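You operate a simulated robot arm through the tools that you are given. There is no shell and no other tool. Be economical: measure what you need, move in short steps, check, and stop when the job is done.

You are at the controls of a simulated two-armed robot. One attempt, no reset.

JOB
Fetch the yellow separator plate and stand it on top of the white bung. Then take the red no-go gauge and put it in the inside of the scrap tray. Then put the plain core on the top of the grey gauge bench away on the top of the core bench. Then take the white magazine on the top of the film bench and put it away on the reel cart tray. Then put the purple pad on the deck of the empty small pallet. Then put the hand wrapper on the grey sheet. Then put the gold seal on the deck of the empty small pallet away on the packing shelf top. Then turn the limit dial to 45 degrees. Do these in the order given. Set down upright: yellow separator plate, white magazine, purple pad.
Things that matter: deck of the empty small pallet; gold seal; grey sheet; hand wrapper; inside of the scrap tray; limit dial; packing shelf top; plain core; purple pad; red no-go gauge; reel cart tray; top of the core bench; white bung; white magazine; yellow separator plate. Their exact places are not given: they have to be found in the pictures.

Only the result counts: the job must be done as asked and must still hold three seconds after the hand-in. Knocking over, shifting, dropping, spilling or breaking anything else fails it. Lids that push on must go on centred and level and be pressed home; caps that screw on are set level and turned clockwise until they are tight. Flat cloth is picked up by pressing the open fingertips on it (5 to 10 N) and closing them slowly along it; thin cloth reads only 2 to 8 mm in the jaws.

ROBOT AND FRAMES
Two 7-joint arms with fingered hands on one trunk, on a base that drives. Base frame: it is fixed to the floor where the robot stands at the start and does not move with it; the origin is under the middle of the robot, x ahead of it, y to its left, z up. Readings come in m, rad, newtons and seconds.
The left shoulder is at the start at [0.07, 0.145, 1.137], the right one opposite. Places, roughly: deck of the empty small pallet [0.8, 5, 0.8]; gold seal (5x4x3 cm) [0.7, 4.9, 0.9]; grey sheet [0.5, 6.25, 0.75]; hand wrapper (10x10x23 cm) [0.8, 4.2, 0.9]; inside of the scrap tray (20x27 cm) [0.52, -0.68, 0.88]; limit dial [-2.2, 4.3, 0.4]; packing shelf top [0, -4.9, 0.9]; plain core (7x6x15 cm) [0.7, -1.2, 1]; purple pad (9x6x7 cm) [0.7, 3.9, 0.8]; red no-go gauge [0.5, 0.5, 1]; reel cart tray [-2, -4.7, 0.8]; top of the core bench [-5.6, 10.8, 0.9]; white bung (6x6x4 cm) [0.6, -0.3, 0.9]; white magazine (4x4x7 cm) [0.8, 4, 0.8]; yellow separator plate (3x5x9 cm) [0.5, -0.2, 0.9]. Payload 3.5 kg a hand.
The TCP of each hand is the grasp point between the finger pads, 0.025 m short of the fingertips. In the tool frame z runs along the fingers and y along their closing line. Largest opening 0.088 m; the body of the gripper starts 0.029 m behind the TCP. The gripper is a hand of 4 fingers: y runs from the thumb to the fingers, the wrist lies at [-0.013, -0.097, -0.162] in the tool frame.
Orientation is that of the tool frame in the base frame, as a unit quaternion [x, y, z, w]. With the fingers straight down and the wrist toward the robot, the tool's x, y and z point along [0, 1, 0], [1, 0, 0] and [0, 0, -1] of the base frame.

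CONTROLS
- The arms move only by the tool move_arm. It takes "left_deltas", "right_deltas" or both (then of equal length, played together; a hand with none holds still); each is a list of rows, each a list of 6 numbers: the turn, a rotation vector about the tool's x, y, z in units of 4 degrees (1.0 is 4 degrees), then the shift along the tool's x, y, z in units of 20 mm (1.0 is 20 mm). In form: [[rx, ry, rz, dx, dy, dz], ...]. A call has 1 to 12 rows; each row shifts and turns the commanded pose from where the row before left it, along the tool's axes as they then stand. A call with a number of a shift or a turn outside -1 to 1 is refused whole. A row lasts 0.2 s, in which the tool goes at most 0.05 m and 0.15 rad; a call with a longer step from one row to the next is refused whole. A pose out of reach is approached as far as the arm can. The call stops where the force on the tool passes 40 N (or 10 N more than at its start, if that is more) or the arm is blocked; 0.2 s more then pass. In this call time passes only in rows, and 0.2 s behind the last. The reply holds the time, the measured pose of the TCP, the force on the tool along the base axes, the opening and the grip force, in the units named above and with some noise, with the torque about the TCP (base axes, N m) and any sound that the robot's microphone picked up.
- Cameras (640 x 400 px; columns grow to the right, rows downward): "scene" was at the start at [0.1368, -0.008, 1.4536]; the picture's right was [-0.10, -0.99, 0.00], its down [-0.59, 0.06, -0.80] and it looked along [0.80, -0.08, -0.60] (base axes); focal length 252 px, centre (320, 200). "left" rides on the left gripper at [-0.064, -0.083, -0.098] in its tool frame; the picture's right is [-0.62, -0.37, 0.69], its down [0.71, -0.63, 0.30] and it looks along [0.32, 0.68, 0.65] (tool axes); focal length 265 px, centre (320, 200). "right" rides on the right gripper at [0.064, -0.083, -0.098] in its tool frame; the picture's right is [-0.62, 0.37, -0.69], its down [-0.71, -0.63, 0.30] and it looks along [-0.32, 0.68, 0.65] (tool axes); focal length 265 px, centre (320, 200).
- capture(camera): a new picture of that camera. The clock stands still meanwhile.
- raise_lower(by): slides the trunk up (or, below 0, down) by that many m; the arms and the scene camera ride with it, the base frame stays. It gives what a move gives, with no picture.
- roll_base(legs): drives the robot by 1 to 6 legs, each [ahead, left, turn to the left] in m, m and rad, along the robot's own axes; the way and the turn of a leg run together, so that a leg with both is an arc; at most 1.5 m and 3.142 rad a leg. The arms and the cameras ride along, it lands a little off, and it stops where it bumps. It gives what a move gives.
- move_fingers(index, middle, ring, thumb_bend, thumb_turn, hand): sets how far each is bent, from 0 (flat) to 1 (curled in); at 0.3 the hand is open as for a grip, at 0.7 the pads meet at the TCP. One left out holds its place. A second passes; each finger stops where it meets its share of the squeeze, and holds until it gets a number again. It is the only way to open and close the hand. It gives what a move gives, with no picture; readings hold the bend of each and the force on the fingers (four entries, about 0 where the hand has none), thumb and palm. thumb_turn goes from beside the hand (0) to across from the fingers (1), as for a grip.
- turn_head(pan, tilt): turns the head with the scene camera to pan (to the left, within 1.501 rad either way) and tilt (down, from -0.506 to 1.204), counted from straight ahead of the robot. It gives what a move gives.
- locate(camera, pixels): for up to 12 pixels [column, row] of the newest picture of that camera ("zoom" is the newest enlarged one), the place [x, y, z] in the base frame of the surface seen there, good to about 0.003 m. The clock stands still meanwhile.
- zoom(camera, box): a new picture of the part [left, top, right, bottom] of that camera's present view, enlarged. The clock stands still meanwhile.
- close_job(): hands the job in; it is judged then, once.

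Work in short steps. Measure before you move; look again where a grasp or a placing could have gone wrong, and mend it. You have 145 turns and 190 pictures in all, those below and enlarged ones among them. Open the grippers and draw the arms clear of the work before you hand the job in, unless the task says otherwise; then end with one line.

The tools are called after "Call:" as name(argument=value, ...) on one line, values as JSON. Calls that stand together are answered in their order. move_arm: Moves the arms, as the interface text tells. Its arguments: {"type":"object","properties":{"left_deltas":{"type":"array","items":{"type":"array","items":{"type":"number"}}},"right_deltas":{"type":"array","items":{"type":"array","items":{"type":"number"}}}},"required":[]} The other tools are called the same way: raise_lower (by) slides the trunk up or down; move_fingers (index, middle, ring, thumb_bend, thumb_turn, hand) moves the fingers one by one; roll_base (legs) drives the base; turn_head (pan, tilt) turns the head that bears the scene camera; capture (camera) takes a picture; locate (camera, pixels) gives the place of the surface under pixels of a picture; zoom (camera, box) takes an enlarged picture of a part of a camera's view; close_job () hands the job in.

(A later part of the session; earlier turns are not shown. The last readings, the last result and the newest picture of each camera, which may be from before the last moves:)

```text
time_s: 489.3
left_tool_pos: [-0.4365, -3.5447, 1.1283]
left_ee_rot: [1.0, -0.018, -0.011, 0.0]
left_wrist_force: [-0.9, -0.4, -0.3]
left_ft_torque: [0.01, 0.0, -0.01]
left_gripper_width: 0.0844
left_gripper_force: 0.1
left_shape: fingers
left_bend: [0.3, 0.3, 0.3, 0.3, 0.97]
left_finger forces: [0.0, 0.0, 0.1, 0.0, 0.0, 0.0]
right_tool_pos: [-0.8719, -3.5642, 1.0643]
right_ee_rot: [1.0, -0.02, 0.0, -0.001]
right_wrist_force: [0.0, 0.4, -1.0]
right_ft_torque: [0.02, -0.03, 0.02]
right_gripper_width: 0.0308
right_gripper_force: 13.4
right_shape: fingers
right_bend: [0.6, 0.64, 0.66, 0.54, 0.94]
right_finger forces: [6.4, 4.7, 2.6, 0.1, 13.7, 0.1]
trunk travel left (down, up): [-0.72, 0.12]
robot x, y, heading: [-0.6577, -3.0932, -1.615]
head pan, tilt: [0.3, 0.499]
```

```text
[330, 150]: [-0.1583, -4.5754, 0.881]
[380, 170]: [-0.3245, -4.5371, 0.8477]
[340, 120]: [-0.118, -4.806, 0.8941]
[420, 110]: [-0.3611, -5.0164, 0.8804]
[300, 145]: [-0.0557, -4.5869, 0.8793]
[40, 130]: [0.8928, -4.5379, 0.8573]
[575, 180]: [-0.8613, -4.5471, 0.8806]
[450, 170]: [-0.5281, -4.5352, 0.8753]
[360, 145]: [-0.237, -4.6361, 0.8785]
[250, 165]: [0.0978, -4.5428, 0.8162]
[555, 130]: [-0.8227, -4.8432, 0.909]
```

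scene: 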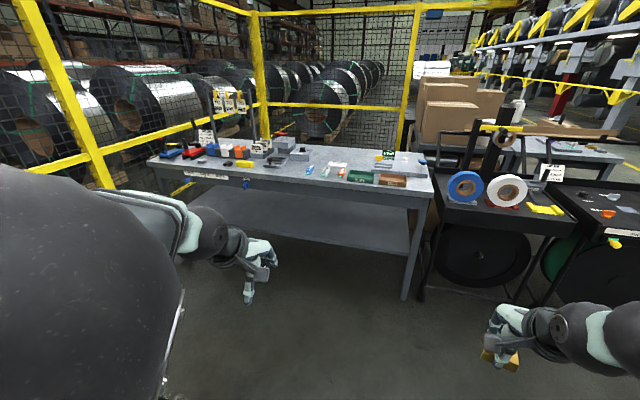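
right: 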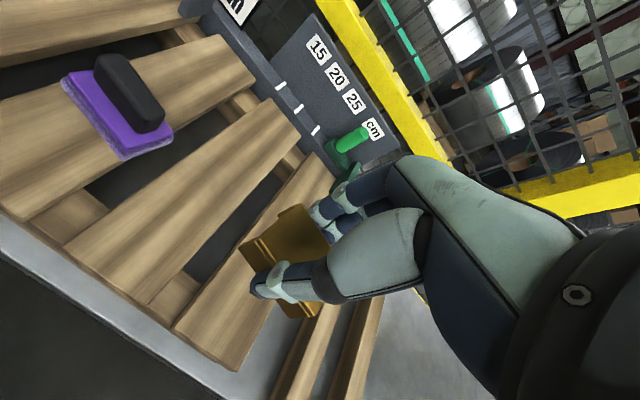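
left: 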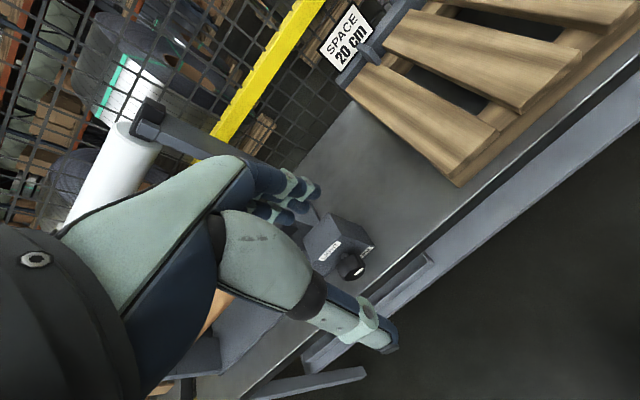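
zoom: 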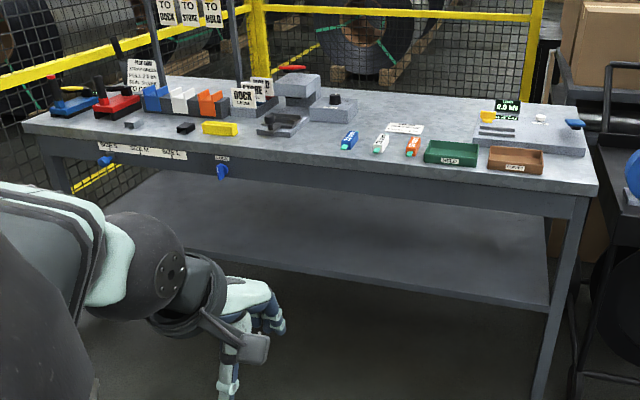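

Free area around (-0.15,-4.62) on top (z 0.88). Approach.

Call:
roll_base(legs=[[0, 0, 0.044], [0.4, 0.71, 0], [0.5, 0, 0]])

Call:
turn_head(pan=-0.2, tilt=0.75)

Call:
capture(camera="scene")

Call:
capture(camera="right")

```text
time_s: 496.6
left_tool_pos: [0.3043, -4.4306, 1.1291]
left_ee_rot: [1.0, 0.012, -0.011, 0.001]
left_wrist_force: [-0.4, -0.2, -0.1]
left_ft_torque: [-0.02, 0.03, 0.02]
left_gripper_width: 0.0843
left_gripper_force: 0.0
left_shape: fingers
left_bend: [0.3, 0.3, 0.3, 0.3, 0.97]
left_finger forces: [0.0, 0.0, 0.0, 0.0, 0.1, 0.0]
right_tool_pos: [-0.1284, -4.4751, 1.0645]
right_ee_rot: [1.0, 0.012, -0.001, 0.0]
right_wrist_force: [-0.1, 0.0, -0.8]
right_ft_torque: [0.01, -0.05, -0.01]
right_gripper_width: 0.0307
right_gripper_force: 14.2
right_shape: fingers
right_bend: [0.6, 0.64, 0.66, 0.54, 0.94]
right_finger forces: [6.5, 4.7, 2.5, 0.0, 13.6, 0.0]
trunk travel left (down, up): [-0.72, 0.12]
robot x, y, heading: [0.052, -3.9934, -1.55]
head pan, tilt: [0.3, 0.499]
```

```text
time_s: 497.5
left_tool_pos: [0.304, -4.432, 1.1292]
left_ee_rot: [1.0, 0.012, -0.01, 0.0]
left_wrist_force: [-1.2, 0.3, 0.7]
left_ft_torque: [-0.03, 0.02, 0.02]
left_gripper_width: 0.0845
left_gripper_force: 0.0
left_shape: fingers
left_bend: [0.3, 0.3, 0.3, 0.3, 0.97]
left_finger forces: [0.0, 0.0, 0.1, 0.0, 0.0, 0.0]
right_tool_pos: [-0.129, -4.4764, 1.0647]
right_ee_rot: [1.0, 0.011, 0.0, 0.0]
right_wrist_force: [0.3, -0.7, -1.1]
right_ft_torque: [0.01, 0.03, 0.04]
right_gripper_width: 0.0308
right_gripper_force: 14.0
right_shape: fingers
right_bend: [0.6, 0.64, 0.66, 0.54, 0.94]
right_finger forces: [6.4, 4.6, 2.5, 0.1, 13.6, 0.0]
trunk travel left (down, up): [-0.72, 0.12]
robot x, y, heading: [0.0522, -3.9913, -1.552]
head pan, tilt: [-0.201, 0.75]
```

```text
66 pictures are left
```

scene: 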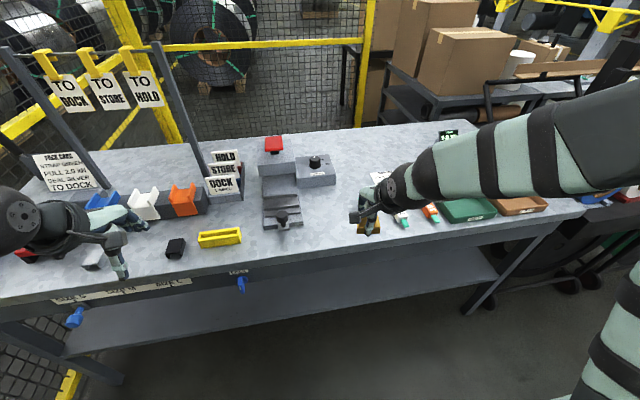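

```text
65 pictures are left
```

right: 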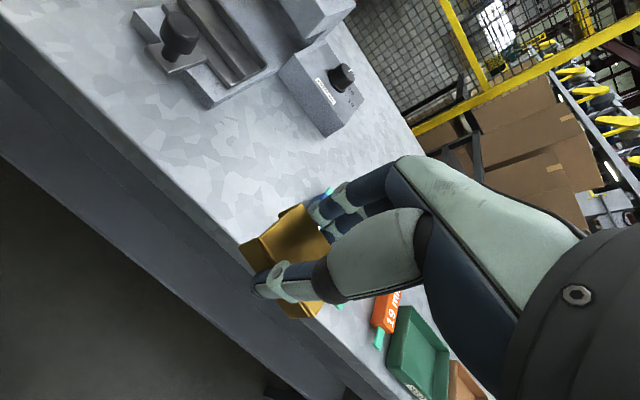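

Call:
locate(camera="scene", pixels=[[330, 215], [330, 235], [302, 222], [335, 182], [318, 245], [350, 200], [345, 245], [300, 190]])

Call:
locate(camera="right", pixels=[[325, 130], [230, 180], [205, 100], [350, 180], [322, 198], [270, 150], [200, 190], [385, 310], [380, 340]])

```text
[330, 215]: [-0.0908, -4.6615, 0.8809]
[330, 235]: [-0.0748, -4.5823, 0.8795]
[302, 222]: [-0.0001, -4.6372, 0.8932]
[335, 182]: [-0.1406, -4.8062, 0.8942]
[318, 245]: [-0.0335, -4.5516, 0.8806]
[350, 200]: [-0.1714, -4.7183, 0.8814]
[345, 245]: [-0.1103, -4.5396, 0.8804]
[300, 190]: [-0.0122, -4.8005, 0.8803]
```

```text
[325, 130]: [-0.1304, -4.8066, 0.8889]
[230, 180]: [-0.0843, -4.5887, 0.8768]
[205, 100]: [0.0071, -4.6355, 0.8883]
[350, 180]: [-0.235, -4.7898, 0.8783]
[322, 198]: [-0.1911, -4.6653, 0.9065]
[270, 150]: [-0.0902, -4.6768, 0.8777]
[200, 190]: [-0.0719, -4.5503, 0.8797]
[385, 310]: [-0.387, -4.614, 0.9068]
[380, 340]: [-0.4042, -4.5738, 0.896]
```

Target (-0.09,-4.63). Move there at z≈0.96.

Call:
move_arm(right_deltas=[[0, 0, 0, 0.23, 0.96, 0], [0, 0, 0, 0.23, 0.96, 0.6], [0, 0, 0, 0.23, 0.96, 0.8], [0, 0, 0, 0.23, 0.96, 0.8], [0, 0, 0, 0.23, 0.96, 0.8], [0, 0, 0, 0.23, 0.96, 0.8], [0, 0, 0, 0.23, 0.96, 0.8], [0, 0, 0, 0.23, 0.96, 0.7]])

Call:
zoom(camera="right", box=[120, 120, 440, 360])

Call:
zoom(camera="scene", box=[240, 140, 440, 280])

```text
time_s: 499.3
left_tool_pos: [0.3046, -4.432, 1.1293]
left_ee_rot: [1.0, 0.013, -0.011, -0.001]
left_wrist_force: [0.7, 0.5, -0.6]
left_ft_torque: [0.02, -0.03, -0.01]
left_gripper_width: 0.0845
left_gripper_force: 0.2
left_shape: fingers
left_bend: [0.3, 0.3, 0.3, 0.3, 0.97]
left_finger forces: [0.0, 0.1, 0.0, 0.0, 0.1, 0.0]
right_tool_pos: [-0.0893, -4.6305, 0.9566]
right_ee_rot: [1.0, 0.012, 0.001, -0.001]
right_wrist_force: [-0.2, 0.0, -2.1]
right_ft_torque: [0.02, 0.0, -0.01]
right_gripper_width: 0.0308
right_gripper_force: 13.3
right_shape: fingers
right_bend: [0.6, 0.64, 0.66, 0.54, 0.94]
right_finger forces: [6.5, 4.9, 2.5, 0.0, 13.5, 0.0]
trunk travel left (down, up): [-0.72, 0.12]
robot x, y, heading: [0.0531, -3.9881, -1.556]
head pan, tilt: [-0.201, 0.75]
```

```text
1.67 times, centred on (280, 240) of right
```

zoom: 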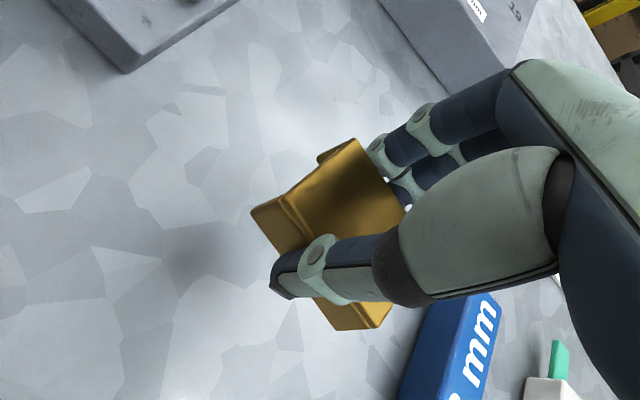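

```text
2.86 times, centred on (340, 210) of scene
```

zoom: 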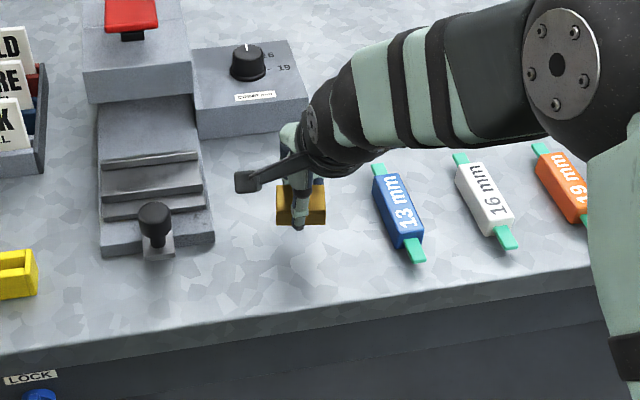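

Clear around. Lower to contact.

Call:
move_arm(right_deltas=[[0, 0, 0, 0, 0, 0.9], [0, 0, 0, 0, 0, 0.9], [0, 0, 0, 0, 0, 0.2], [0, 0, 0, 0, 0, 0.1], [0, 0, 0, 0, 0, 0]])

Call:
move_arm(right_deltas=[[0, 0, 0, 0, 0, 0.1], [0, 0, 0, 0, 0, 0.1], [0, 0, 0, 0, 0, 0]])

```text
time_s: 500.5
left_tool_pos: [0.305, -4.4308, 1.1294]
left_ee_rot: [1.0, 0.012, -0.01, 0.001]
left_wrist_force: [-0.3, -0.8, -0.3]
left_ft_torque: [0.0, 0.01, 0.01]
left_gripper_width: 0.0843
left_gripper_force: 0.0
left_shape: fingers
left_bend: [0.3, 0.3, 0.3, 0.3, 0.97]
left_finger forces: [0.1, 0.1, 0.0, 0.0, 0.0, 0.0]
right_tool_pos: [-0.0888, -4.6299, 0.9145]
right_ee_rot: [1.0, 0.011, 0.0, -0.001]
right_wrist_force: [-0.2, -0.2, -0.9]
right_ft_torque: [0.01, 0.02, -0.01]
right_gripper_width: 0.0305
right_gripper_force: 13.5
right_shape: fingers
right_bend: [0.6, 0.64, 0.66, 0.54, 0.94]
right_finger forces: [6.4, 4.7, 2.4, 0.0, 13.5, 0.0]
trunk travel left (down, up): [-0.72, 0.12]
robot x, y, heading: [0.0507, -3.992, -1.552]
head pan, tilt: [-0.201, 0.75]
```

```text
time_s: 501.3
left_tool_pos: [0.3035, -4.4309, 1.1296]
left_ee_rot: [1.0, 0.013, -0.011, 0.0]
left_wrist_force: [-0.3, -1.2, 0.3]
left_ft_torque: [-0.03, 0.01, 0.0]
left_gripper_width: 0.0845
left_gripper_force: 0.1
left_shape: fingers
left_bend: [0.3, 0.3, 0.3, 0.3, 0.97]
left_finger forces: [0.1, 0.0, 0.0, 0.0, 0.0, 0.0]
right_tool_pos: [-0.0885, -4.6289, 0.9121]
right_ee_rot: [1.0, 0.01, 0.0, 0.0]
right_wrist_force: [-0.3, 0.2, 0.6]
right_ft_torque: [0.04, -0.01, 0.02]
right_gripper_width: 0.0304
right_gripper_force: 13.9
right_shape: fingers
right_bend: [0.6, 0.64, 0.66, 0.54, 0.94]
right_finger forces: [6.3, 4.7, 2.5, 0.1, 13.5, 0.1]
trunk travel left (down, up): [-0.72, 0.12]
robot x, y, heading: [0.0548, -3.9915, -1.556]
head pan, tilt: [-0.201, 0.75]
```

Call:
move_arm(right_deltas=[[0, 0, 0, 0, 0, 0.07], [0, 0, 0, 0, 0, 0.07], [0, 0, 0, 0, 0, 0]])

Call:
zoom(camera="right", box=[200, 180, 380, 330])

```text
time_s: 502.1
left_tool_pos: [0.3048, -4.43, 1.1287]
left_ee_rot: [1.0, 0.013, -0.011, 0.001]
left_wrist_force: [0.3, 0.2, 0.5]
left_ft_torque: [-0.01, -0.01, -0.01]
left_gripper_width: 0.0846
left_gripper_force: 0.1
left_shape: fingers
left_bend: [0.3, 0.3, 0.3, 0.3, 0.97]
left_finger forces: [0.0, 0.0, 0.0, 0.1, 0.0, 0.1]
right_tool_pos: [-0.0884, -4.6298, 0.9105]
right_ee_rot: [1.0, 0.011, 0.0, 0.001]
right_wrist_force: [-0.8, -0.4, 3.9]
right_ft_torque: [-0.03, -0.04, 0.01]
right_gripper_width: 0.0309
right_gripper_force: 14.0
right_shape: fingers
right_bend: [0.6, 0.64, 0.66, 0.54, 0.94]
right_finger forces: [6.9, 4.8, 2.4, 0.0, 14.0, 0.0]
trunk travel left (down, up): [-0.72, 0.12]
robot x, y, heading: [0.0565, -3.9906, -1.549]
head pan, tilt: [-0.201, 0.75]
```

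```text
2.67 times, centred on (290, 255) of right
```

zoom: 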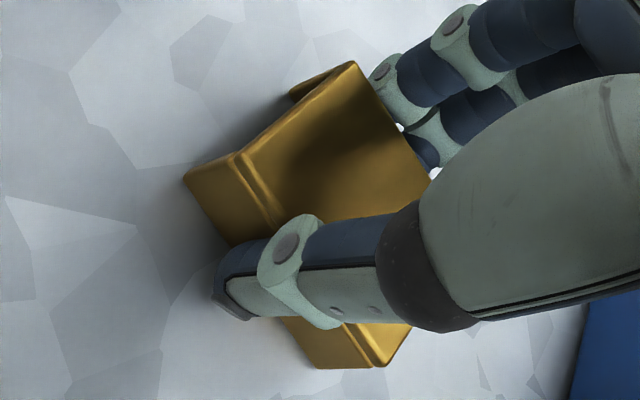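

Contact; release and rise.

Call:
move_fingers(hand="right", index=0.52, middle=0.54, ring=0.55, thumb_bend=0.46)

Call:
move_fingers(hand="right", index=0.35, middle=0.35, ring=0.35, thumb_bend=0.33)

Call:
move_arm(right_deltas=[[0, 0, 0, 0, 0, -0.4], [0, 0, 0, 0, 0, -0.8], [0, 0, 0, 0, 0, -1], [0, 0, 0, 0, 0, -1], [0, 0, 0, 0, 0, -1], [0, 0, 0, 0, 0, -1], [0, 0, 0, 0, 0, -1], [0, 0, 0, 0, 0, -1], [0, 0, 0, 0, -1, 0], [0, 0, 0, 0, -1, 0], [0, 0, 0, 0, -1, 0], [0, 0, 0, 0, -1, 0]])

Call:
zoom(camera="scene", box=[240, 140, 440, 280])

```text
time_s: 503.1
left_tool_pos: [0.3045, -4.4314, 1.1297]
left_ee_rot: [1.0, 0.012, -0.01, 0.0]
left_wrist_force: [0.7, 0.2, -0.4]
left_ft_torque: [-0.01, 0.01, 0.0]
left_gripper_width: 0.0846
left_gripper_force: 0.1
left_shape: fingers
left_bend: [0.3, 0.3, 0.3, 0.3, 0.97]
left_finger forces: [0.0, 0.0, 0.0, 0.0, 0.0, 0.0]
right_tool_pos: [-0.0893, -4.6295, 0.9099]
right_ee_rot: [1.0, 0.011, 0.0, -0.001]
right_wrist_force: [-0.5, -0.1, 1.0]
right_ft_torque: [0.0, 0.0, -0.01]
right_gripper_width: 0.0431
right_gripper_force: 0.1
right_shape: fingers
right_bend: [0.52, 0.54, 0.55, 0.46, 0.97]
right_finger forces: [0.0, 0.5, 0.0, 0.1, 0.1, 0.0]
trunk travel left (down, up): [-0.72, 0.12]
robot x, y, heading: [0.0522, -3.9921, -1.554]
head pan, tilt: [-0.201, 0.75]
```

```text
time_s: 504.1
left_tool_pos: [0.3048, -4.4306, 1.1286]
left_ee_rot: [1.0, 0.013, -0.011, 0.001]
left_wrist_force: [0.1, 0.6, 0.7]
left_ft_torque: [-0.03, -0.01, 0.02]
left_gripper_width: 0.0845
left_gripper_force: 0.1
left_shape: fingers
left_bend: [0.3, 0.3, 0.3, 0.3, 0.97]
left_finger forces: [0.1, 0.0, 0.0, 0.1, 0.0, 0.0]
right_tool_pos: [-0.0892, -4.6309, 0.9084]
right_ee_rot: [1.0, 0.012, -0.001, -0.001]
right_wrist_force: [-0.9, -0.3, -0.5]
right_ft_torque: [0.02, 0.0, 0.03]
right_gripper_width: 0.076
right_gripper_force: 0.1
right_shape: fingers
right_bend: [0.35, 0.35, 0.35, 0.33, 0.97]
right_finger forces: [0.0, 0.0, 0.0, 0.0, 0.1, 0.0]
trunk travel left (down, up): [-0.72, 0.12]
robot x, y, heading: [0.0581, -3.9944, -1.554]
head pan, tilt: [-0.201, 0.75]
```

```text
time_s: 506.7
left_tool_pos: [0.3038, -4.4289, 1.1307]
left_ee_rot: [1.0, 0.012, -0.011, 0.001]
left_wrist_force: [0.8, 0.0, -0.8]
left_ft_torque: [-0.02, -0.02, -0.01]
left_gripper_width: 0.0846
left_gripper_force: 0.0
left_shape: fingers
left_bend: [0.3, 0.3, 0.3, 0.3, 0.97]
left_finger forces: [0.0, 0.0, 0.0, 0.0, 0.0, 0.0]
right_tool_pos: [-0.0922, -4.5488, 1.0536]
right_ee_rot: [1.0, 0.011, 0.0, 0.0]
right_wrist_force: [0.4, -0.6, -0.3]
right_ft_torque: [-0.01, 0.06, -0.03]
right_gripper_width: 0.0759
right_gripper_force: 0.1
right_shape: fingers
right_bend: [0.35, 0.35, 0.35, 0.33, 0.97]
right_finger forces: [0.1, 0.1, 0.1, 0.0, 0.0, 0.0]
trunk travel left (down, up): [-0.72, 0.12]
robot x, y, heading: [0.0569, -3.9897, -1.55]
head pan, tilt: [-0.201, 0.75]
```

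```text
2.86 times, centred on (340, 210) of scene
```

zoom: 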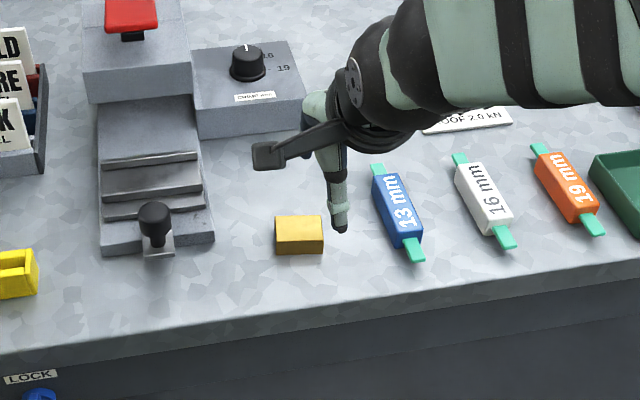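

Gold seal is on the packing shelf. Now travel to the orange machine's left side (limit dial).

Call:
roll_base(legs=[[-0.6, 0, 0], [0, 0, 1.55], [-1.4, 0, 0], [-1.45, 0, 0], [0, 1.5, 0], [0, 1.2, 0]])

Call:
turn_head(pan=1.2, tilt=0.4)

Call:
capture(camera="scene")

```text
time_s: 539.9
left_tool_pos: [-2.3615, -0.422, 1.1286]
left_ee_rot: [0.697, 0.717, -0.007, 0.008]
left_wrist_force: [-0.3, 0.0, 0.0]
left_ft_torque: [0.02, -0.02, -0.02]
left_gripper_width: 0.0845
left_gripper_force: 0.2
left_shape: fingers
left_bend: [0.3, 0.3, 0.3, 0.3, 0.97]
left_finger forces: [0.0, 0.0, 0.1, 0.0, 0.0, 0.0]
right_tool_pos: [-2.2389, -0.8171, 1.0534]
right_ee_rot: [0.697, 0.717, 0.0, -0.001]
right_wrist_force: [0.3, 0.4, -0.1]
right_ft_torque: [0.0, 0.02, -0.03]
right_gripper_width: 0.0758
right_gripper_force: 0.1
right_shape: fingers
right_bend: [0.35, 0.35, 0.35, 0.33, 0.97]
right_finger forces: [0.0, 0.1, 0.0, 0.1, 0.0, 0.1]
trunk travel left (down, up): [-0.72, 0.12]
robot x, y, heading: [-2.8006, -0.6734, 0.021]
head pan, tilt: [-0.201, 0.75]
```

```text
time_s: 541.5
left_tool_pos: [-2.3609, -0.4213, 1.1286]
left_ee_rot: [0.697, 0.717, -0.007, 0.008]
left_wrist_force: [-0.9, 0.0, -0.1]
left_ft_torque: [-0.02, -0.01, 0.0]
left_gripper_width: 0.0842
left_gripper_force: 0.1
left_shape: fingers
left_bend: [0.3, 0.3, 0.3, 0.3, 0.97]
left_finger forces: [0.1, 0.0, 0.0, 0.0, 0.0, 0.0]
right_tool_pos: [-2.2387, -0.8174, 1.0539]
right_ee_rot: [0.697, 0.717, -0.001, 0.0]
right_wrist_force: [0.3, 1.0, -0.8]
right_ft_torque: [-0.05, 0.02, 0.02]
right_gripper_width: 0.0759
right_gripper_force: 0.1
right_shape: fingers
right_bend: [0.35, 0.35, 0.35, 0.33, 0.97]
right_finger forces: [0.1, 0.0, 0.0, 0.1, 0.0, 0.0]
trunk travel left (down, up): [-0.72, 0.12]
robot x, y, heading: [-2.7986, -0.6757, 0.025]
head pan, tilt: [1.201, 0.4]
```

```text
60 pictures are left
```

scene: 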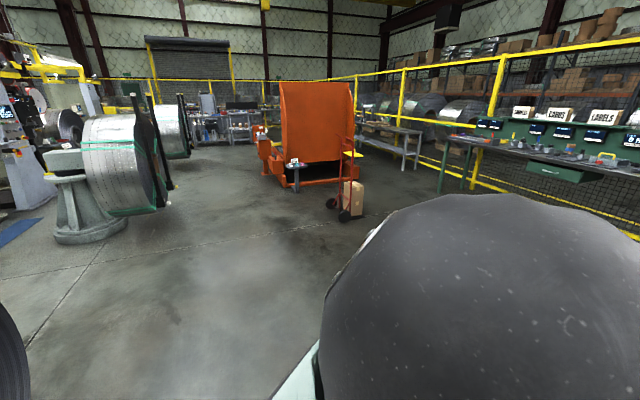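

Call:
zoom(camera="scene", box=[220, 70, 380, 230])

Call:
locate(camera="zoom", pixels=[[155, 265], [180, 290], [190, 260], [170, 240], [200, 320], [310, 320], [165, 330], [215, 255], [290, 250], [320, 240]])

```text
2.50 times, centred on (300, 150) of scene
```

zoom: 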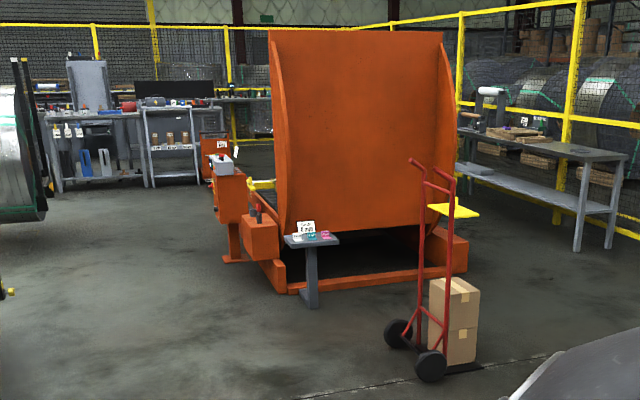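

```text
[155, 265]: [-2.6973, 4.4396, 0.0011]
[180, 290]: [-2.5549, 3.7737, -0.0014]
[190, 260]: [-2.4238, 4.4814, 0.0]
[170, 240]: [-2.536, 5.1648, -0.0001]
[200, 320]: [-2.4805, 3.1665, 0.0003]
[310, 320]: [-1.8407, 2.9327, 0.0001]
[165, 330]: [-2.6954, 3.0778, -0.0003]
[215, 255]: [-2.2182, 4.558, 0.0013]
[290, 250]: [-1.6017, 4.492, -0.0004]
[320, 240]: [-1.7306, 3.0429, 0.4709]
```

Slide to y≈4.2 along x≈-2.85 and look at the machine side.

Call:
roll_base(legs=[[-0.03, 0, -0.025], [0, 1.5, 0], [0, 1.5, 0], [0, 1.4, 0], [0, 0.45, 0]])

Call:
turn_head(pan=0.0, tilt=0.9)

Call:
capture(camera="scene")

```text
time_s: 565.0
left_tool_pos: [-2.4007, 4.3751, 1.129]
left_ee_rot: [0.699, 0.715, -0.007, 0.007]
left_wrist_force: [0.5, 0.3, -0.3]
left_ft_torque: [-0.01, -0.02, -0.01]
left_gripper_width: 0.0846
left_gripper_force: 0.0
left_shape: fingers
left_bend: [0.3, 0.3, 0.3, 0.3, 0.97]
left_finger forces: [0.0, 0.0, 0.1, 0.0, 0.0, 0.1]
right_tool_pos: [-2.281, 3.9801, 1.0536]
right_ee_rot: [0.699, 0.715, -0.001, 0.0]
right_wrist_force: [0.2, 0.2, 0.0]
right_ft_torque: [-0.02, 0.01, -0.01]
right_gripper_width: 0.0762
right_gripper_force: 0.0
right_shape: fingers
right_bend: [0.35, 0.35, 0.35, 0.33, 0.97]
right_finger forces: [0.0, 0.0, 0.0, 0.1, 0.0, 0.1]
trunk travel left (down, up): [-0.72, 0.12]
robot x, y, heading: [-2.8429, 4.1295, 0.018]
head pan, tilt: [1.201, 0.4]
```

```text
time_s: 566.4
left_tool_pos: [-2.4011, 4.3764, 1.1283]
left_ee_rot: [0.699, 0.715, -0.007, 0.007]
left_wrist_force: [0.6, 0.4, 0.1]
left_ft_torque: [-0.01, -0.01, 0.03]
left_gripper_width: 0.0844
left_gripper_force: 0.1
left_shape: fingers
left_bend: [0.3, 0.3, 0.3, 0.3, 0.97]
left_finger forces: [0.1, 0.1, 0.1, 0.0, 0.1, 0.0]
right_tool_pos: [-2.2802, 3.981, 1.0538]
right_ee_rot: [0.699, 0.715, 0.0, -0.001]
right_wrist_force: [0.2, 0.1, -0.3]
right_ft_torque: [0.01, -0.02, 0.02]
right_gripper_width: 0.0759
right_gripper_force: 0.0
right_shape: fingers
right_bend: [0.35, 0.35, 0.35, 0.33, 0.97]
right_finger forces: [0.0, 0.0, 0.1, 0.0, 0.0, 0.0]
trunk travel left (down, up): [-0.72, 0.12]
robot x, y, heading: [-2.8397, 4.1289, 0.012]
head pan, tilt: [0.0, 0.901]
```

```text
58 pictures are left
```

scene: 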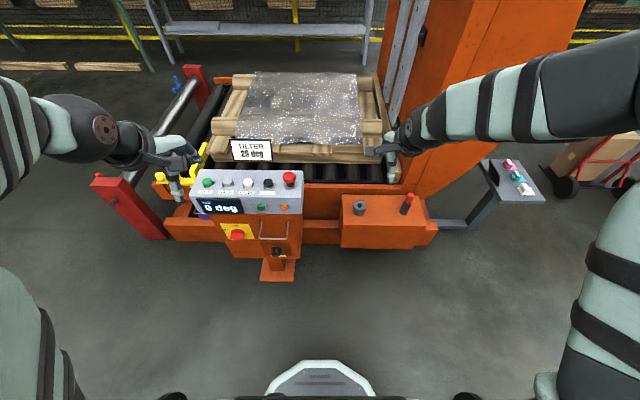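

Call:
zoom(camera="scene", box=[180, 160, 320, 290])

Call:
locate(camera="zoom", pixels=[[442, 282], [445, 310], [255, 240], [420, 225], [420, 260], [290, 340], [500, 340], [490, 180], [120, 150], [400, 200], [330, 205], [255, 220]])

```text
3.08 times, centred on (250, 225) of scene
```

zoom: 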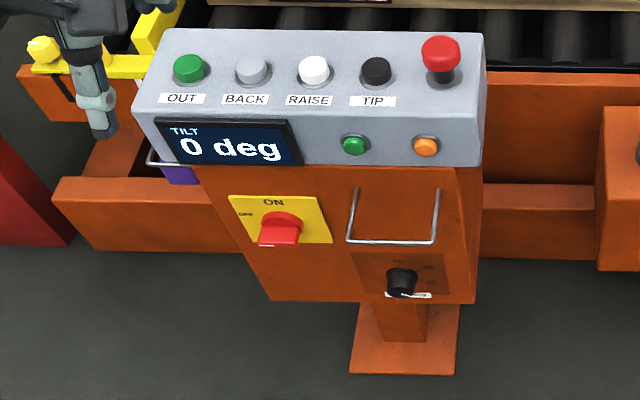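

```text
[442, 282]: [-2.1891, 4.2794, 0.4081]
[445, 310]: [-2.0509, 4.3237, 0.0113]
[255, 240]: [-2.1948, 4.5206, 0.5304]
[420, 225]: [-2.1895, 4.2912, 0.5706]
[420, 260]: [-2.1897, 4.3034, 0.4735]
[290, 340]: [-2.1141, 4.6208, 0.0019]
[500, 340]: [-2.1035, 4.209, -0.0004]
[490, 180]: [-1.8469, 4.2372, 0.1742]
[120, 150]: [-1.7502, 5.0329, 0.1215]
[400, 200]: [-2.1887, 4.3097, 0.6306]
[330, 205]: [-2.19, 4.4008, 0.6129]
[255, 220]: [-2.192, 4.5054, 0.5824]
```

The limit dial is the black knob at about (-2.21,4.31,0.42) on the console's front. Back off, then lower the trunk for a good view.

Call:
roll_base(legs=[[-0.22, 0.25, -0.015]])

Call:
raise_lower(by=-0.45)

Call:
turn_head(pan=-0.08, tilt=0.7)

Call:
capture(camera="scene")

```text
time_s: 568.6
left_tool_pos: [-2.6205, 4.617, 1.1289]
left_ee_rot: [0.704, 0.71, -0.007, 0.007]
left_wrist_force: [0.9, 0.3, 0.2]
left_ft_torque: [-0.04, 0.01, 0.03]
left_gripper_width: 0.0845
left_gripper_force: 0.0
left_shape: fingers
left_bend: [0.3, 0.3, 0.3, 0.3, 0.97]
left_finger forces: [0.0, 0.0, 0.0, 0.0, 0.0, 0.0]
right_tool_pos: [-2.5058, 4.2203, 1.0531]
right_ee_rot: [0.706, 0.709, -0.001, 0.0]
right_wrist_force: [-0.3, -0.3, 0.3]
right_ft_torque: [-0.04, 0.02, 0.0]
right_gripper_width: 0.076
right_gripper_force: 0.0
right_shape: fingers
right_bend: [0.35, 0.35, 0.35, 0.33, 0.97]
right_finger forces: [0.0, 0.0, 0.0, 0.0, 0.1, 0.0]
trunk travel left (down, up): [-0.72, 0.12]
robot x, y, heading: [-3.0608, 4.3794, 0.002]
head pan, tilt: [0.0, 0.901]
```

```text
refused: -0.45 is not a number from -0.4 to 0.4
```

```text
time_s: 569.4
left_tool_pos: [-2.6205, 4.6184, 1.1289]
left_ee_rot: [0.704, 0.71, -0.008, 0.007]
left_wrist_force: [-0.6, -0.7, 0.5]
left_ft_torque: [0.01, 0.0, 0.0]
left_gripper_width: 0.0845
left_gripper_force: 0.0
left_shape: fingers
left_bend: [0.3, 0.3, 0.3, 0.3, 0.97]
left_finger forces: [0.0, 0.0, 0.0, 0.0, 0.0, 0.1]
right_tool_pos: [-2.5065, 4.2221, 1.0538]
right_ee_rot: [0.705, 0.709, 0.001, 0.0]
right_wrist_force: [0.2, -0.2, 0.0]
right_ft_torque: [-0.01, -0.02, 0.0]
right_gripper_width: 0.0761
right_gripper_force: 0.0
right_shape: fingers
right_bend: [0.35, 0.35, 0.35, 0.33, 0.97]
right_finger forces: [0.0, 0.0, 0.0, 0.0, 0.0, 0.0]
trunk travel left (down, up): [-0.72, 0.12]
robot x, y, heading: [-3.0614, 4.3791, 0.006]
head pan, tilt: [-0.08, 0.7]
```

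```text
56 pictures are left
```

scene: 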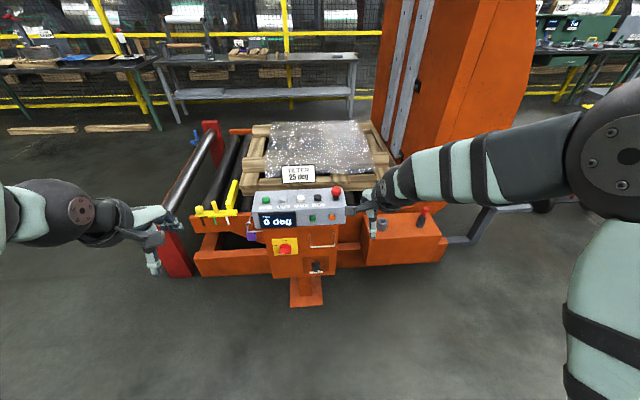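

Call:
raise_lower(by=-0.4)

Call:
turn_head(pan=-0.08, tilt=0.55)

Call:
capture(camera="scene")

```text
time_s: 573.2
left_tool_pos: [-2.6208, 4.6188, 0.7284]
left_ee_rot: [0.704, 0.71, -0.007, 0.007]
left_wrist_force: [-0.1, 0.6, -0.5]
left_ft_torque: [-0.02, 0.02, -0.02]
left_gripper_width: 0.0845
left_gripper_force: 0.1
left_shape: fingers
left_bend: [0.3, 0.3, 0.3, 0.3, 0.97]
left_finger forces: [0.1, 0.1, 0.1, 0.1, 0.0, 0.0]
right_tool_pos: [-2.5059, 4.2219, 0.6534]
right_ee_rot: [0.706, 0.708, 0.0, -0.001]
right_wrist_force: [-0.1, 1.1, -0.6]
right_ft_torque: [0.03, 0.03, -0.01]
right_gripper_width: 0.0761
right_gripper_force: 0.0
right_shape: fingers
right_bend: [0.35, 0.35, 0.35, 0.33, 0.97]
right_finger forces: [0.0, 0.0, 0.0, 0.1, 0.0, 0.0]
trunk travel left (down, up): [-0.32, 0.52]
robot x, y, heading: [-3.0642, 4.3806, 0.006]
head pan, tilt: [-0.08, 0.7]
```

```text
time_s: 573.9
left_tool_pos: [-2.6206, 4.6194, 0.7285]
left_ee_rot: [0.705, 0.709, -0.007, 0.007]
left_wrist_force: [0.7, 1.4, -0.2]
left_ft_torque: [0.01, 0.02, -0.02]
left_gripper_width: 0.0843
left_gripper_force: 0.1
left_shape: fingers
left_bend: [0.3, 0.3, 0.3, 0.3, 0.97]
left_finger forces: [0.0, 0.1, 0.0, 0.1, 0.0, 0.0]
right_tool_pos: [-2.5069, 4.2213, 0.6527]
right_ee_rot: [0.706, 0.709, 0.0, -0.001]
right_wrist_force: [0.8, -0.4, 0.0]
right_ft_torque: [0.0, -0.04, 0.02]
right_gripper_width: 0.0758
right_gripper_force: 0.1
right_shape: fingers
right_bend: [0.35, 0.35, 0.35, 0.33, 0.97]
right_finger forces: [0.1, 0.1, 0.1, 0.0, 0.0, 0.1]
trunk travel left (down, up): [-0.32, 0.52]
robot x, y, heading: [-3.0664, 4.3775, -0.001]
head pan, tilt: [-0.08, 0.55]
```

```text
55 pictures are left
```

scene: 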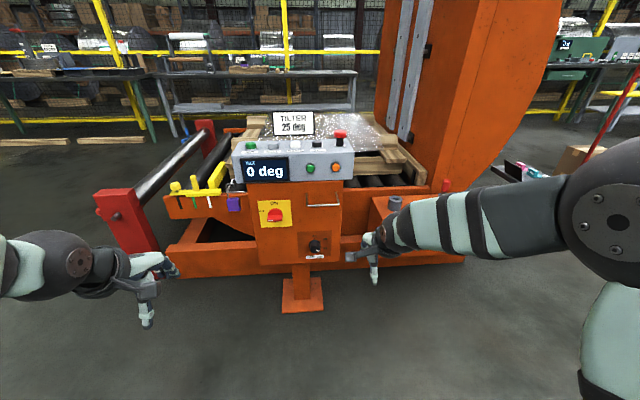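

Call:
zoom(camera="scene", box=[290, 225, 346, 265])

Call:
locate(camera="zoom", pixels=[[270, 210], [290, 225], [305, 190], [240, 230], [330, 230], [285, 190], [300, 290], [200, 200], [400, 150], [285, 250]])

```text
10.00 times, centred on (318, 245) of scene
```

zoom: 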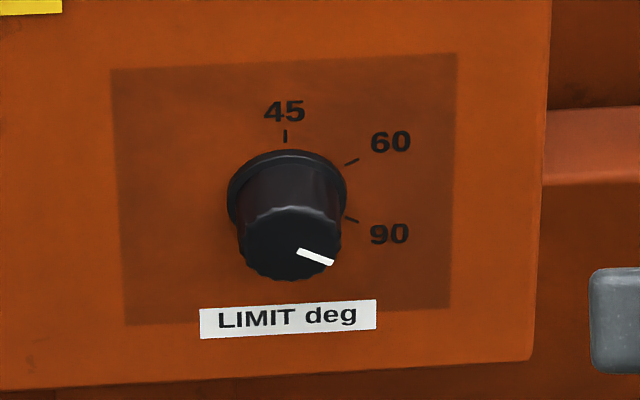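

```text
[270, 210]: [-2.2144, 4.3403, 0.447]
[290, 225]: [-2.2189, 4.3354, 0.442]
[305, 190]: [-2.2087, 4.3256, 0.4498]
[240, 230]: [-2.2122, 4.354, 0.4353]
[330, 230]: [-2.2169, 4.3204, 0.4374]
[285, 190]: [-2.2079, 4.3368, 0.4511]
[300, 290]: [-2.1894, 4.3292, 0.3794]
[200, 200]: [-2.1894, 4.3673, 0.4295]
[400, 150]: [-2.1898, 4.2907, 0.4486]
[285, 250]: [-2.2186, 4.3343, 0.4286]
```

Dial: centre ≈(y 4.335, z 0.432), front face x≈-2.219, panel x -2.19, Ø≈37 mm; pointer now at 90 (≈111° clockwise of the 45 mark at top). It needs ≈111° counter‑clockwise. First tip the right hand to point forward.

Call:
move_arm(right_deltas=[[-1, 0, 0, 0, 0, 0], [-1, 0, 0, 0, 0, 0], [-1, 0, 0, 0, 0, 0], [-1, 0, 0, 0, 0, 0], [-1, 0, 0, 0, 0, 0], [-1, 0, 0, 0, 0, 0], [-1, 0, 0, 0, 0, 0], [-1, 0, 0, 0, 0, 0], [-1, 0, 0, 0, 0, 0], [-1, 0, 0, 0, 0, 0], [-1, 0, 0, 0, 0, 0], [-1, 0, 0, 0, 0, 0]])

Call:
move_arm(right_deltas=[[-1, 0, 0, 0, 0, 0], [-1, 0, 0, 0, 0, 0], [-1, 0, 0, 0, 0, 0], [-1, 0, 0, 0, 0, 0], [-1, 0, 0, 0, 0, 0], [-1, 0, 0, 0, 0, 0], [-1, 0, 0, 0, 0, 0], [-1, 0, 0, 0, 0, 0], [-1, 0, 0, 0, 0, 0], [-1, 0, 0, 0, 0, 0], [-0.5, 0, 0, 0, 0, 0]])

Call:
capture(camera="scene")

```text
time_s: 576.5
left_tool_pos: [-2.6201, 4.6196, 0.7282]
left_ee_rot: [0.705, 0.709, -0.007, 0.008]
left_wrist_force: [0.1, -0.3, 0.0]
left_ft_torque: [0.02, 0.02, 0.03]
left_gripper_width: 0.0843
left_gripper_force: 0.1
left_shape: fingers
left_bend: [0.3, 0.3, 0.3, 0.3, 0.97]
left_finger forces: [0.1, 0.1, 0.1, 0.0, 0.0, 0.0]
right_tool_pos: [-2.5068, 4.2217, 0.6533]
right_ee_rot: [0.644, 0.648, 0.289, 0.286]
right_wrist_force: [-0.1, -1.1, 0.6]
right_ft_torque: [-0.03, 0.0, 0.04]
right_gripper_width: 0.076
right_gripper_force: 0.1
right_shape: fingers
right_bend: [0.35, 0.35, 0.35, 0.33, 0.97]
right_finger forces: [0.0, 0.0, 0.0, 0.0, 0.0, 0.0]
trunk travel left (down, up): [-0.32, 0.52]
robot x, y, heading: [-3.0627, 4.3769, 0.0]
head pan, tilt: [-0.08, 0.55]
```

```text
time_s: 578.9
left_tool_pos: [-2.6203, 4.6185, 0.7291]
left_ee_rot: [0.704, 0.71, -0.007, 0.008]
left_wrist_force: [0.1, -0.7, 0.6]
left_ft_torque: [0.01, -0.03, 0.04]
left_gripper_width: 0.0846
left_gripper_force: 0.1
left_shape: fingers
left_bend: [0.3, 0.3, 0.3, 0.3, 0.97]
left_finger forces: [0.0, 0.0, 0.0, 0.0, 0.0, 0.0]
right_tool_pos: [-2.4924, 4.2276, 0.734]
right_ee_rot: [0.499, 0.501, 0.501, 0.499]
right_wrist_force: [1.2, 0.1, 0.2]
right_ft_torque: [0.0, 0.03, 0.01]
right_gripper_width: 0.0759
right_gripper_force: 0.0
right_shape: fingers
right_bend: [0.35, 0.35, 0.35, 0.33, 0.97]
right_finger forces: [0.0, 0.0, 0.0, 0.0, 0.0, 0.1]
right hand out of reach, approached as far as the arm can: row 1, 2, 8, 9, 10, 11
trunk travel left (down, up): [-0.32, 0.52]
robot x, y, heading: [-3.0576, 4.375, 0.003]
head pan, tilt: [-0.08, 0.55]
```

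```text
53 pictures are left
```

scene: 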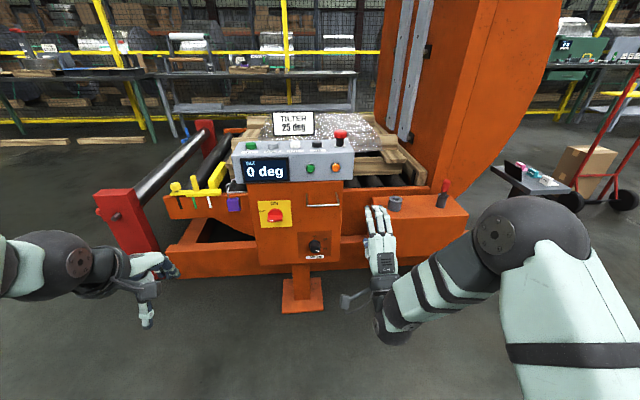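

Hand points forward. Lower it to dial height with some forward motion.

Call:
move_arm(right_deltas=[[0, 0, 0, 0, -1, 0.4], [0, 0, 0, 0, -1, 0.4], [0, 0, 0, 0, -1, 0.4], [0, 0, 0, 0, -1, 0.4], [0, 0, 0, 0, -1, 0.3], [0, 0, 0, 0, -1, 0], [0, 0, 0, 0, -1, 0], [0, 0, 0, 0, -1, 0], [0, 0, 0, 0, -1, 0], [0, 0, 0, 0, -1, 0], [0, 0, 0, 0, -1, 0]])

Call:
roll_base(legs=[[0, 0.13, 0]])

Call:
capture(camera="scene")

Call:
capture(camera="right")

```text
time_s: 581.3
left_tool_pos: [-2.6203, 4.6184, 0.7289]
left_ee_rot: [0.704, 0.71, -0.007, 0.008]
left_wrist_force: [-0.6, 0.2, 0.1]
left_ft_torque: [0.03, -0.01, -0.02]
left_gripper_width: 0.0844
left_gripper_force: 0.1
left_shape: fingers
left_bend: [0.3, 0.3, 0.3, 0.3, 0.97]
left_finger forces: [0.0, 0.0, 0.0, 0.0, 0.0, 0.0]
right_tool_pos: [-2.4487, 4.2247, 0.5265]
right_ee_rot: [0.499, 0.502, 0.501, 0.498]
right_wrist_force: [-0.5, -0.3, -0.2]
right_ft_torque: [0.0, 0.01, -0.02]
right_gripper_width: 0.0763
right_gripper_force: 0.1
right_shape: fingers
right_bend: [0.35, 0.35, 0.35, 0.33, 0.97]
right_finger forces: [0.1, 0.1, 0.0, 0.0, 0.1, 0.1]
right hand out of reach, approached as far as the arm can: row 2, 7
trunk travel left (down, up): [-0.32, 0.52]
robot x, y, heading: [-3.0655, 4.3757, 0.001]
head pan, tilt: [-0.08, 0.55]
```

```text
time_s: 582.6
left_tool_pos: [-2.6213, 4.749, 0.7284]
left_ee_rot: [0.705, 0.709, -0.007, 0.007]
left_wrist_force: [0.0, 1.1, 0.0]
left_ft_torque: [-0.01, -0.01, -0.01]
left_gripper_width: 0.0842
left_gripper_force: 0.0
left_shape: fingers
left_bend: [0.3, 0.3, 0.3, 0.3, 0.97]
left_finger forces: [0.0, 0.0, 0.0, 0.0, 0.0, 0.0]
right_tool_pos: [-2.4496, 4.3541, 0.5276]
right_ee_rot: [0.499, 0.501, 0.501, 0.499]
right_wrist_force: [0.6, 0.6, -0.2]
right_ft_torque: [0.01, -0.01, -0.02]
right_gripper_width: 0.076
right_gripper_force: 0.0
right_shape: fingers
right_bend: [0.35, 0.35, 0.35, 0.33, 0.97]
right_finger forces: [0.1, 0.0, 0.0, 0.0, 0.1, 0.0]
trunk travel left (down, up): [-0.32, 0.52]
robot x, y, heading: [-3.0633, 4.509, 0.005]
head pan, tilt: [-0.08, 0.55]
```

```text
52 pictures are left
```

scene: 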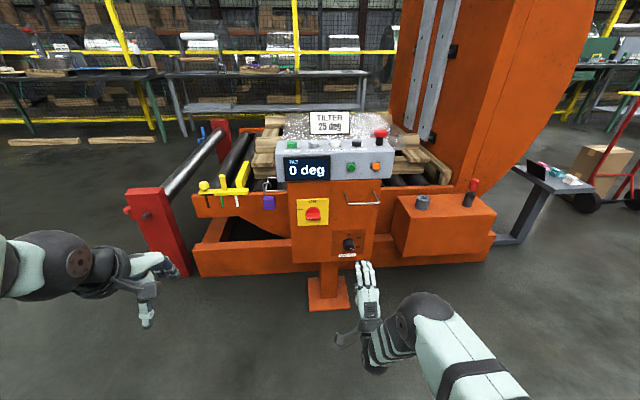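

```text
51 pictures are left
```

right: 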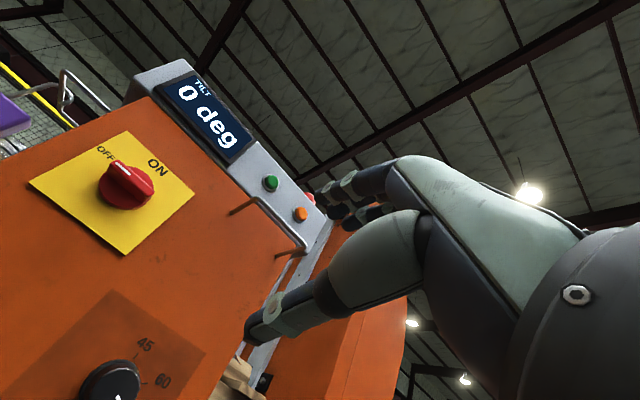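

Lower the trunk to bring the hand to dial height, close in to a standoff, and check.

Call:
raise_lower(by=-0.095)

Call:
roll_base(legs=[[0.13, -0.02, 0]])

Call:
capture(camera="right")

Call:
zoom(camera="scene", box=[300, 210, 440, 310])

```text
time_s: 583.9
left_tool_pos: [-2.6205, 4.7481, 0.6341]
left_ee_rot: [0.705, 0.709, -0.007, 0.007]
left_wrist_force: [1.2, 0.4, 0.1]
left_ft_torque: [0.0, -0.01, -0.02]
left_gripper_width: 0.0847
left_gripper_force: 0.2
left_shape: fingers
left_bend: [0.3, 0.3, 0.3, 0.3, 0.97]
left_finger forces: [0.0, 0.0, 0.1, 0.0, 0.1, 0.0]
right_tool_pos: [-2.4497, 4.3529, 0.4317]
right_ee_rot: [0.498, 0.502, 0.502, 0.498]
right_wrist_force: [0.4, 0.8, 0.0]
right_ft_torque: [-0.01, 0.0, 0.05]
right_gripper_width: 0.0758
right_gripper_force: 0.0
right_shape: fingers
right_bend: [0.35, 0.35, 0.35, 0.33, 0.97]
right_finger forces: [0.1, 0.0, 0.0, 0.0, 0.1, 0.0]
trunk travel left (down, up): [-0.225, 0.615]
robot x, y, heading: [-3.0649, 4.5065, 0.006]
head pan, tilt: [-0.08, 0.55]
```

```text
time_s: 585.2
left_tool_pos: [-2.4907, 4.7285, 0.6337]
left_ee_rot: [0.705, 0.709, -0.007, 0.007]
left_wrist_force: [-0.4, 0.3, -0.1]
left_ft_torque: [0.0, 0.04, 0.02]
left_gripper_width: 0.0842
left_gripper_force: 0.0
left_shape: fingers
left_bend: [0.3, 0.3, 0.3, 0.3, 0.97]
left_finger forces: [0.0, 0.0, 0.1, 0.0, 0.0, 0.0]
right_tool_pos: [-2.3199, 4.3326, 0.432]
right_ee_rot: [0.499, 0.501, 0.501, 0.499]
right_wrist_force: [0.3, -0.5, -0.3]
right_ft_torque: [-0.02, -0.01, -0.03]
right_gripper_width: 0.0759
right_gripper_force: 0.1
right_shape: fingers
right_bend: [0.35, 0.35, 0.35, 0.33, 0.97]
right_finger forces: [0.0, 0.0, 0.0, 0.0, 0.1, 0.1]
trunk travel left (down, up): [-0.225, 0.615]
robot x, y, heading: [-2.9342, 4.4897, 0.001]
head pan, tilt: [-0.08, 0.55]
```

```text
50 pictures are left
```

right: 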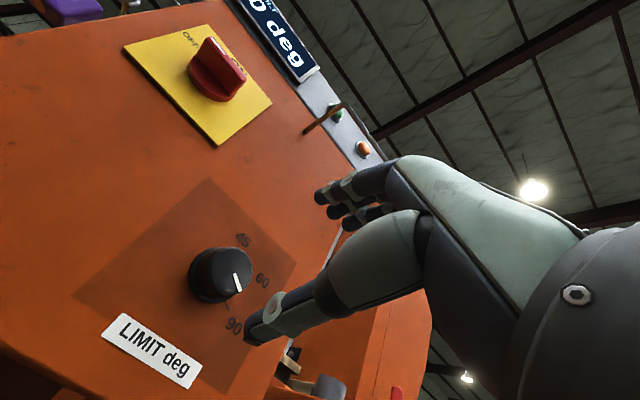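

```text
4.00 times, centred on (370, 260) of scene
```

zoom: 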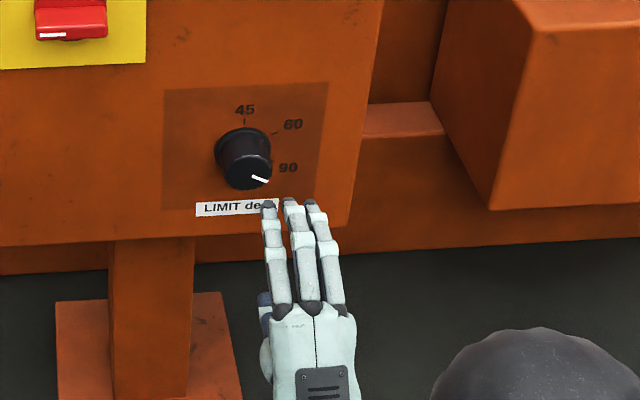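

Call:
zoom(camera="right", box=[170, 220, 290, 350])

Call:
locate(camera="zoom", pixels=[[185, 165], [270, 110], [250, 200], [150, 160], [150, 200], [220, 90], [200, 120], [300, 150], [230, 155], [195, 225]])

```text
3.08 times, centred on (230, 285) of right
```

zoom: 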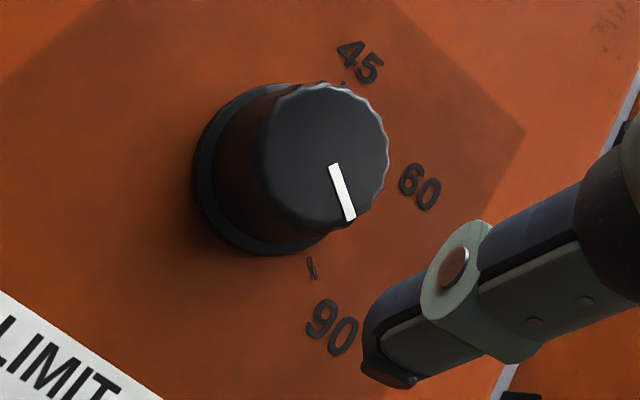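

```text
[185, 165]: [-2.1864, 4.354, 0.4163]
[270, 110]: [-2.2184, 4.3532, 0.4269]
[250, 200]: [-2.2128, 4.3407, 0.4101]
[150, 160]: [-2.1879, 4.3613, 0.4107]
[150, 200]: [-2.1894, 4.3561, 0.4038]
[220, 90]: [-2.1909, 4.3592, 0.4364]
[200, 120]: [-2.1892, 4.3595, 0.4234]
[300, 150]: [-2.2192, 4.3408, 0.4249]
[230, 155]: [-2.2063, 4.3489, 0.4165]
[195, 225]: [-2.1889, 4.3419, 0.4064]
```

Call:
locate(camera="zoom", pixels=[[325, 152], [384, 150], [330, 88], [312, 218], [267, 150], [375, 190], [285, 105]])

```text
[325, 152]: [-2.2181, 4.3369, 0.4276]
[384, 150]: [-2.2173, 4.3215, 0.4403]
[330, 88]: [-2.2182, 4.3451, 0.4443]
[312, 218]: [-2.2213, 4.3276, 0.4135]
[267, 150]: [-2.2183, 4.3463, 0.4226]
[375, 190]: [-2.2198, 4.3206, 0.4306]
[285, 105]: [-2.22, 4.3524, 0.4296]
```

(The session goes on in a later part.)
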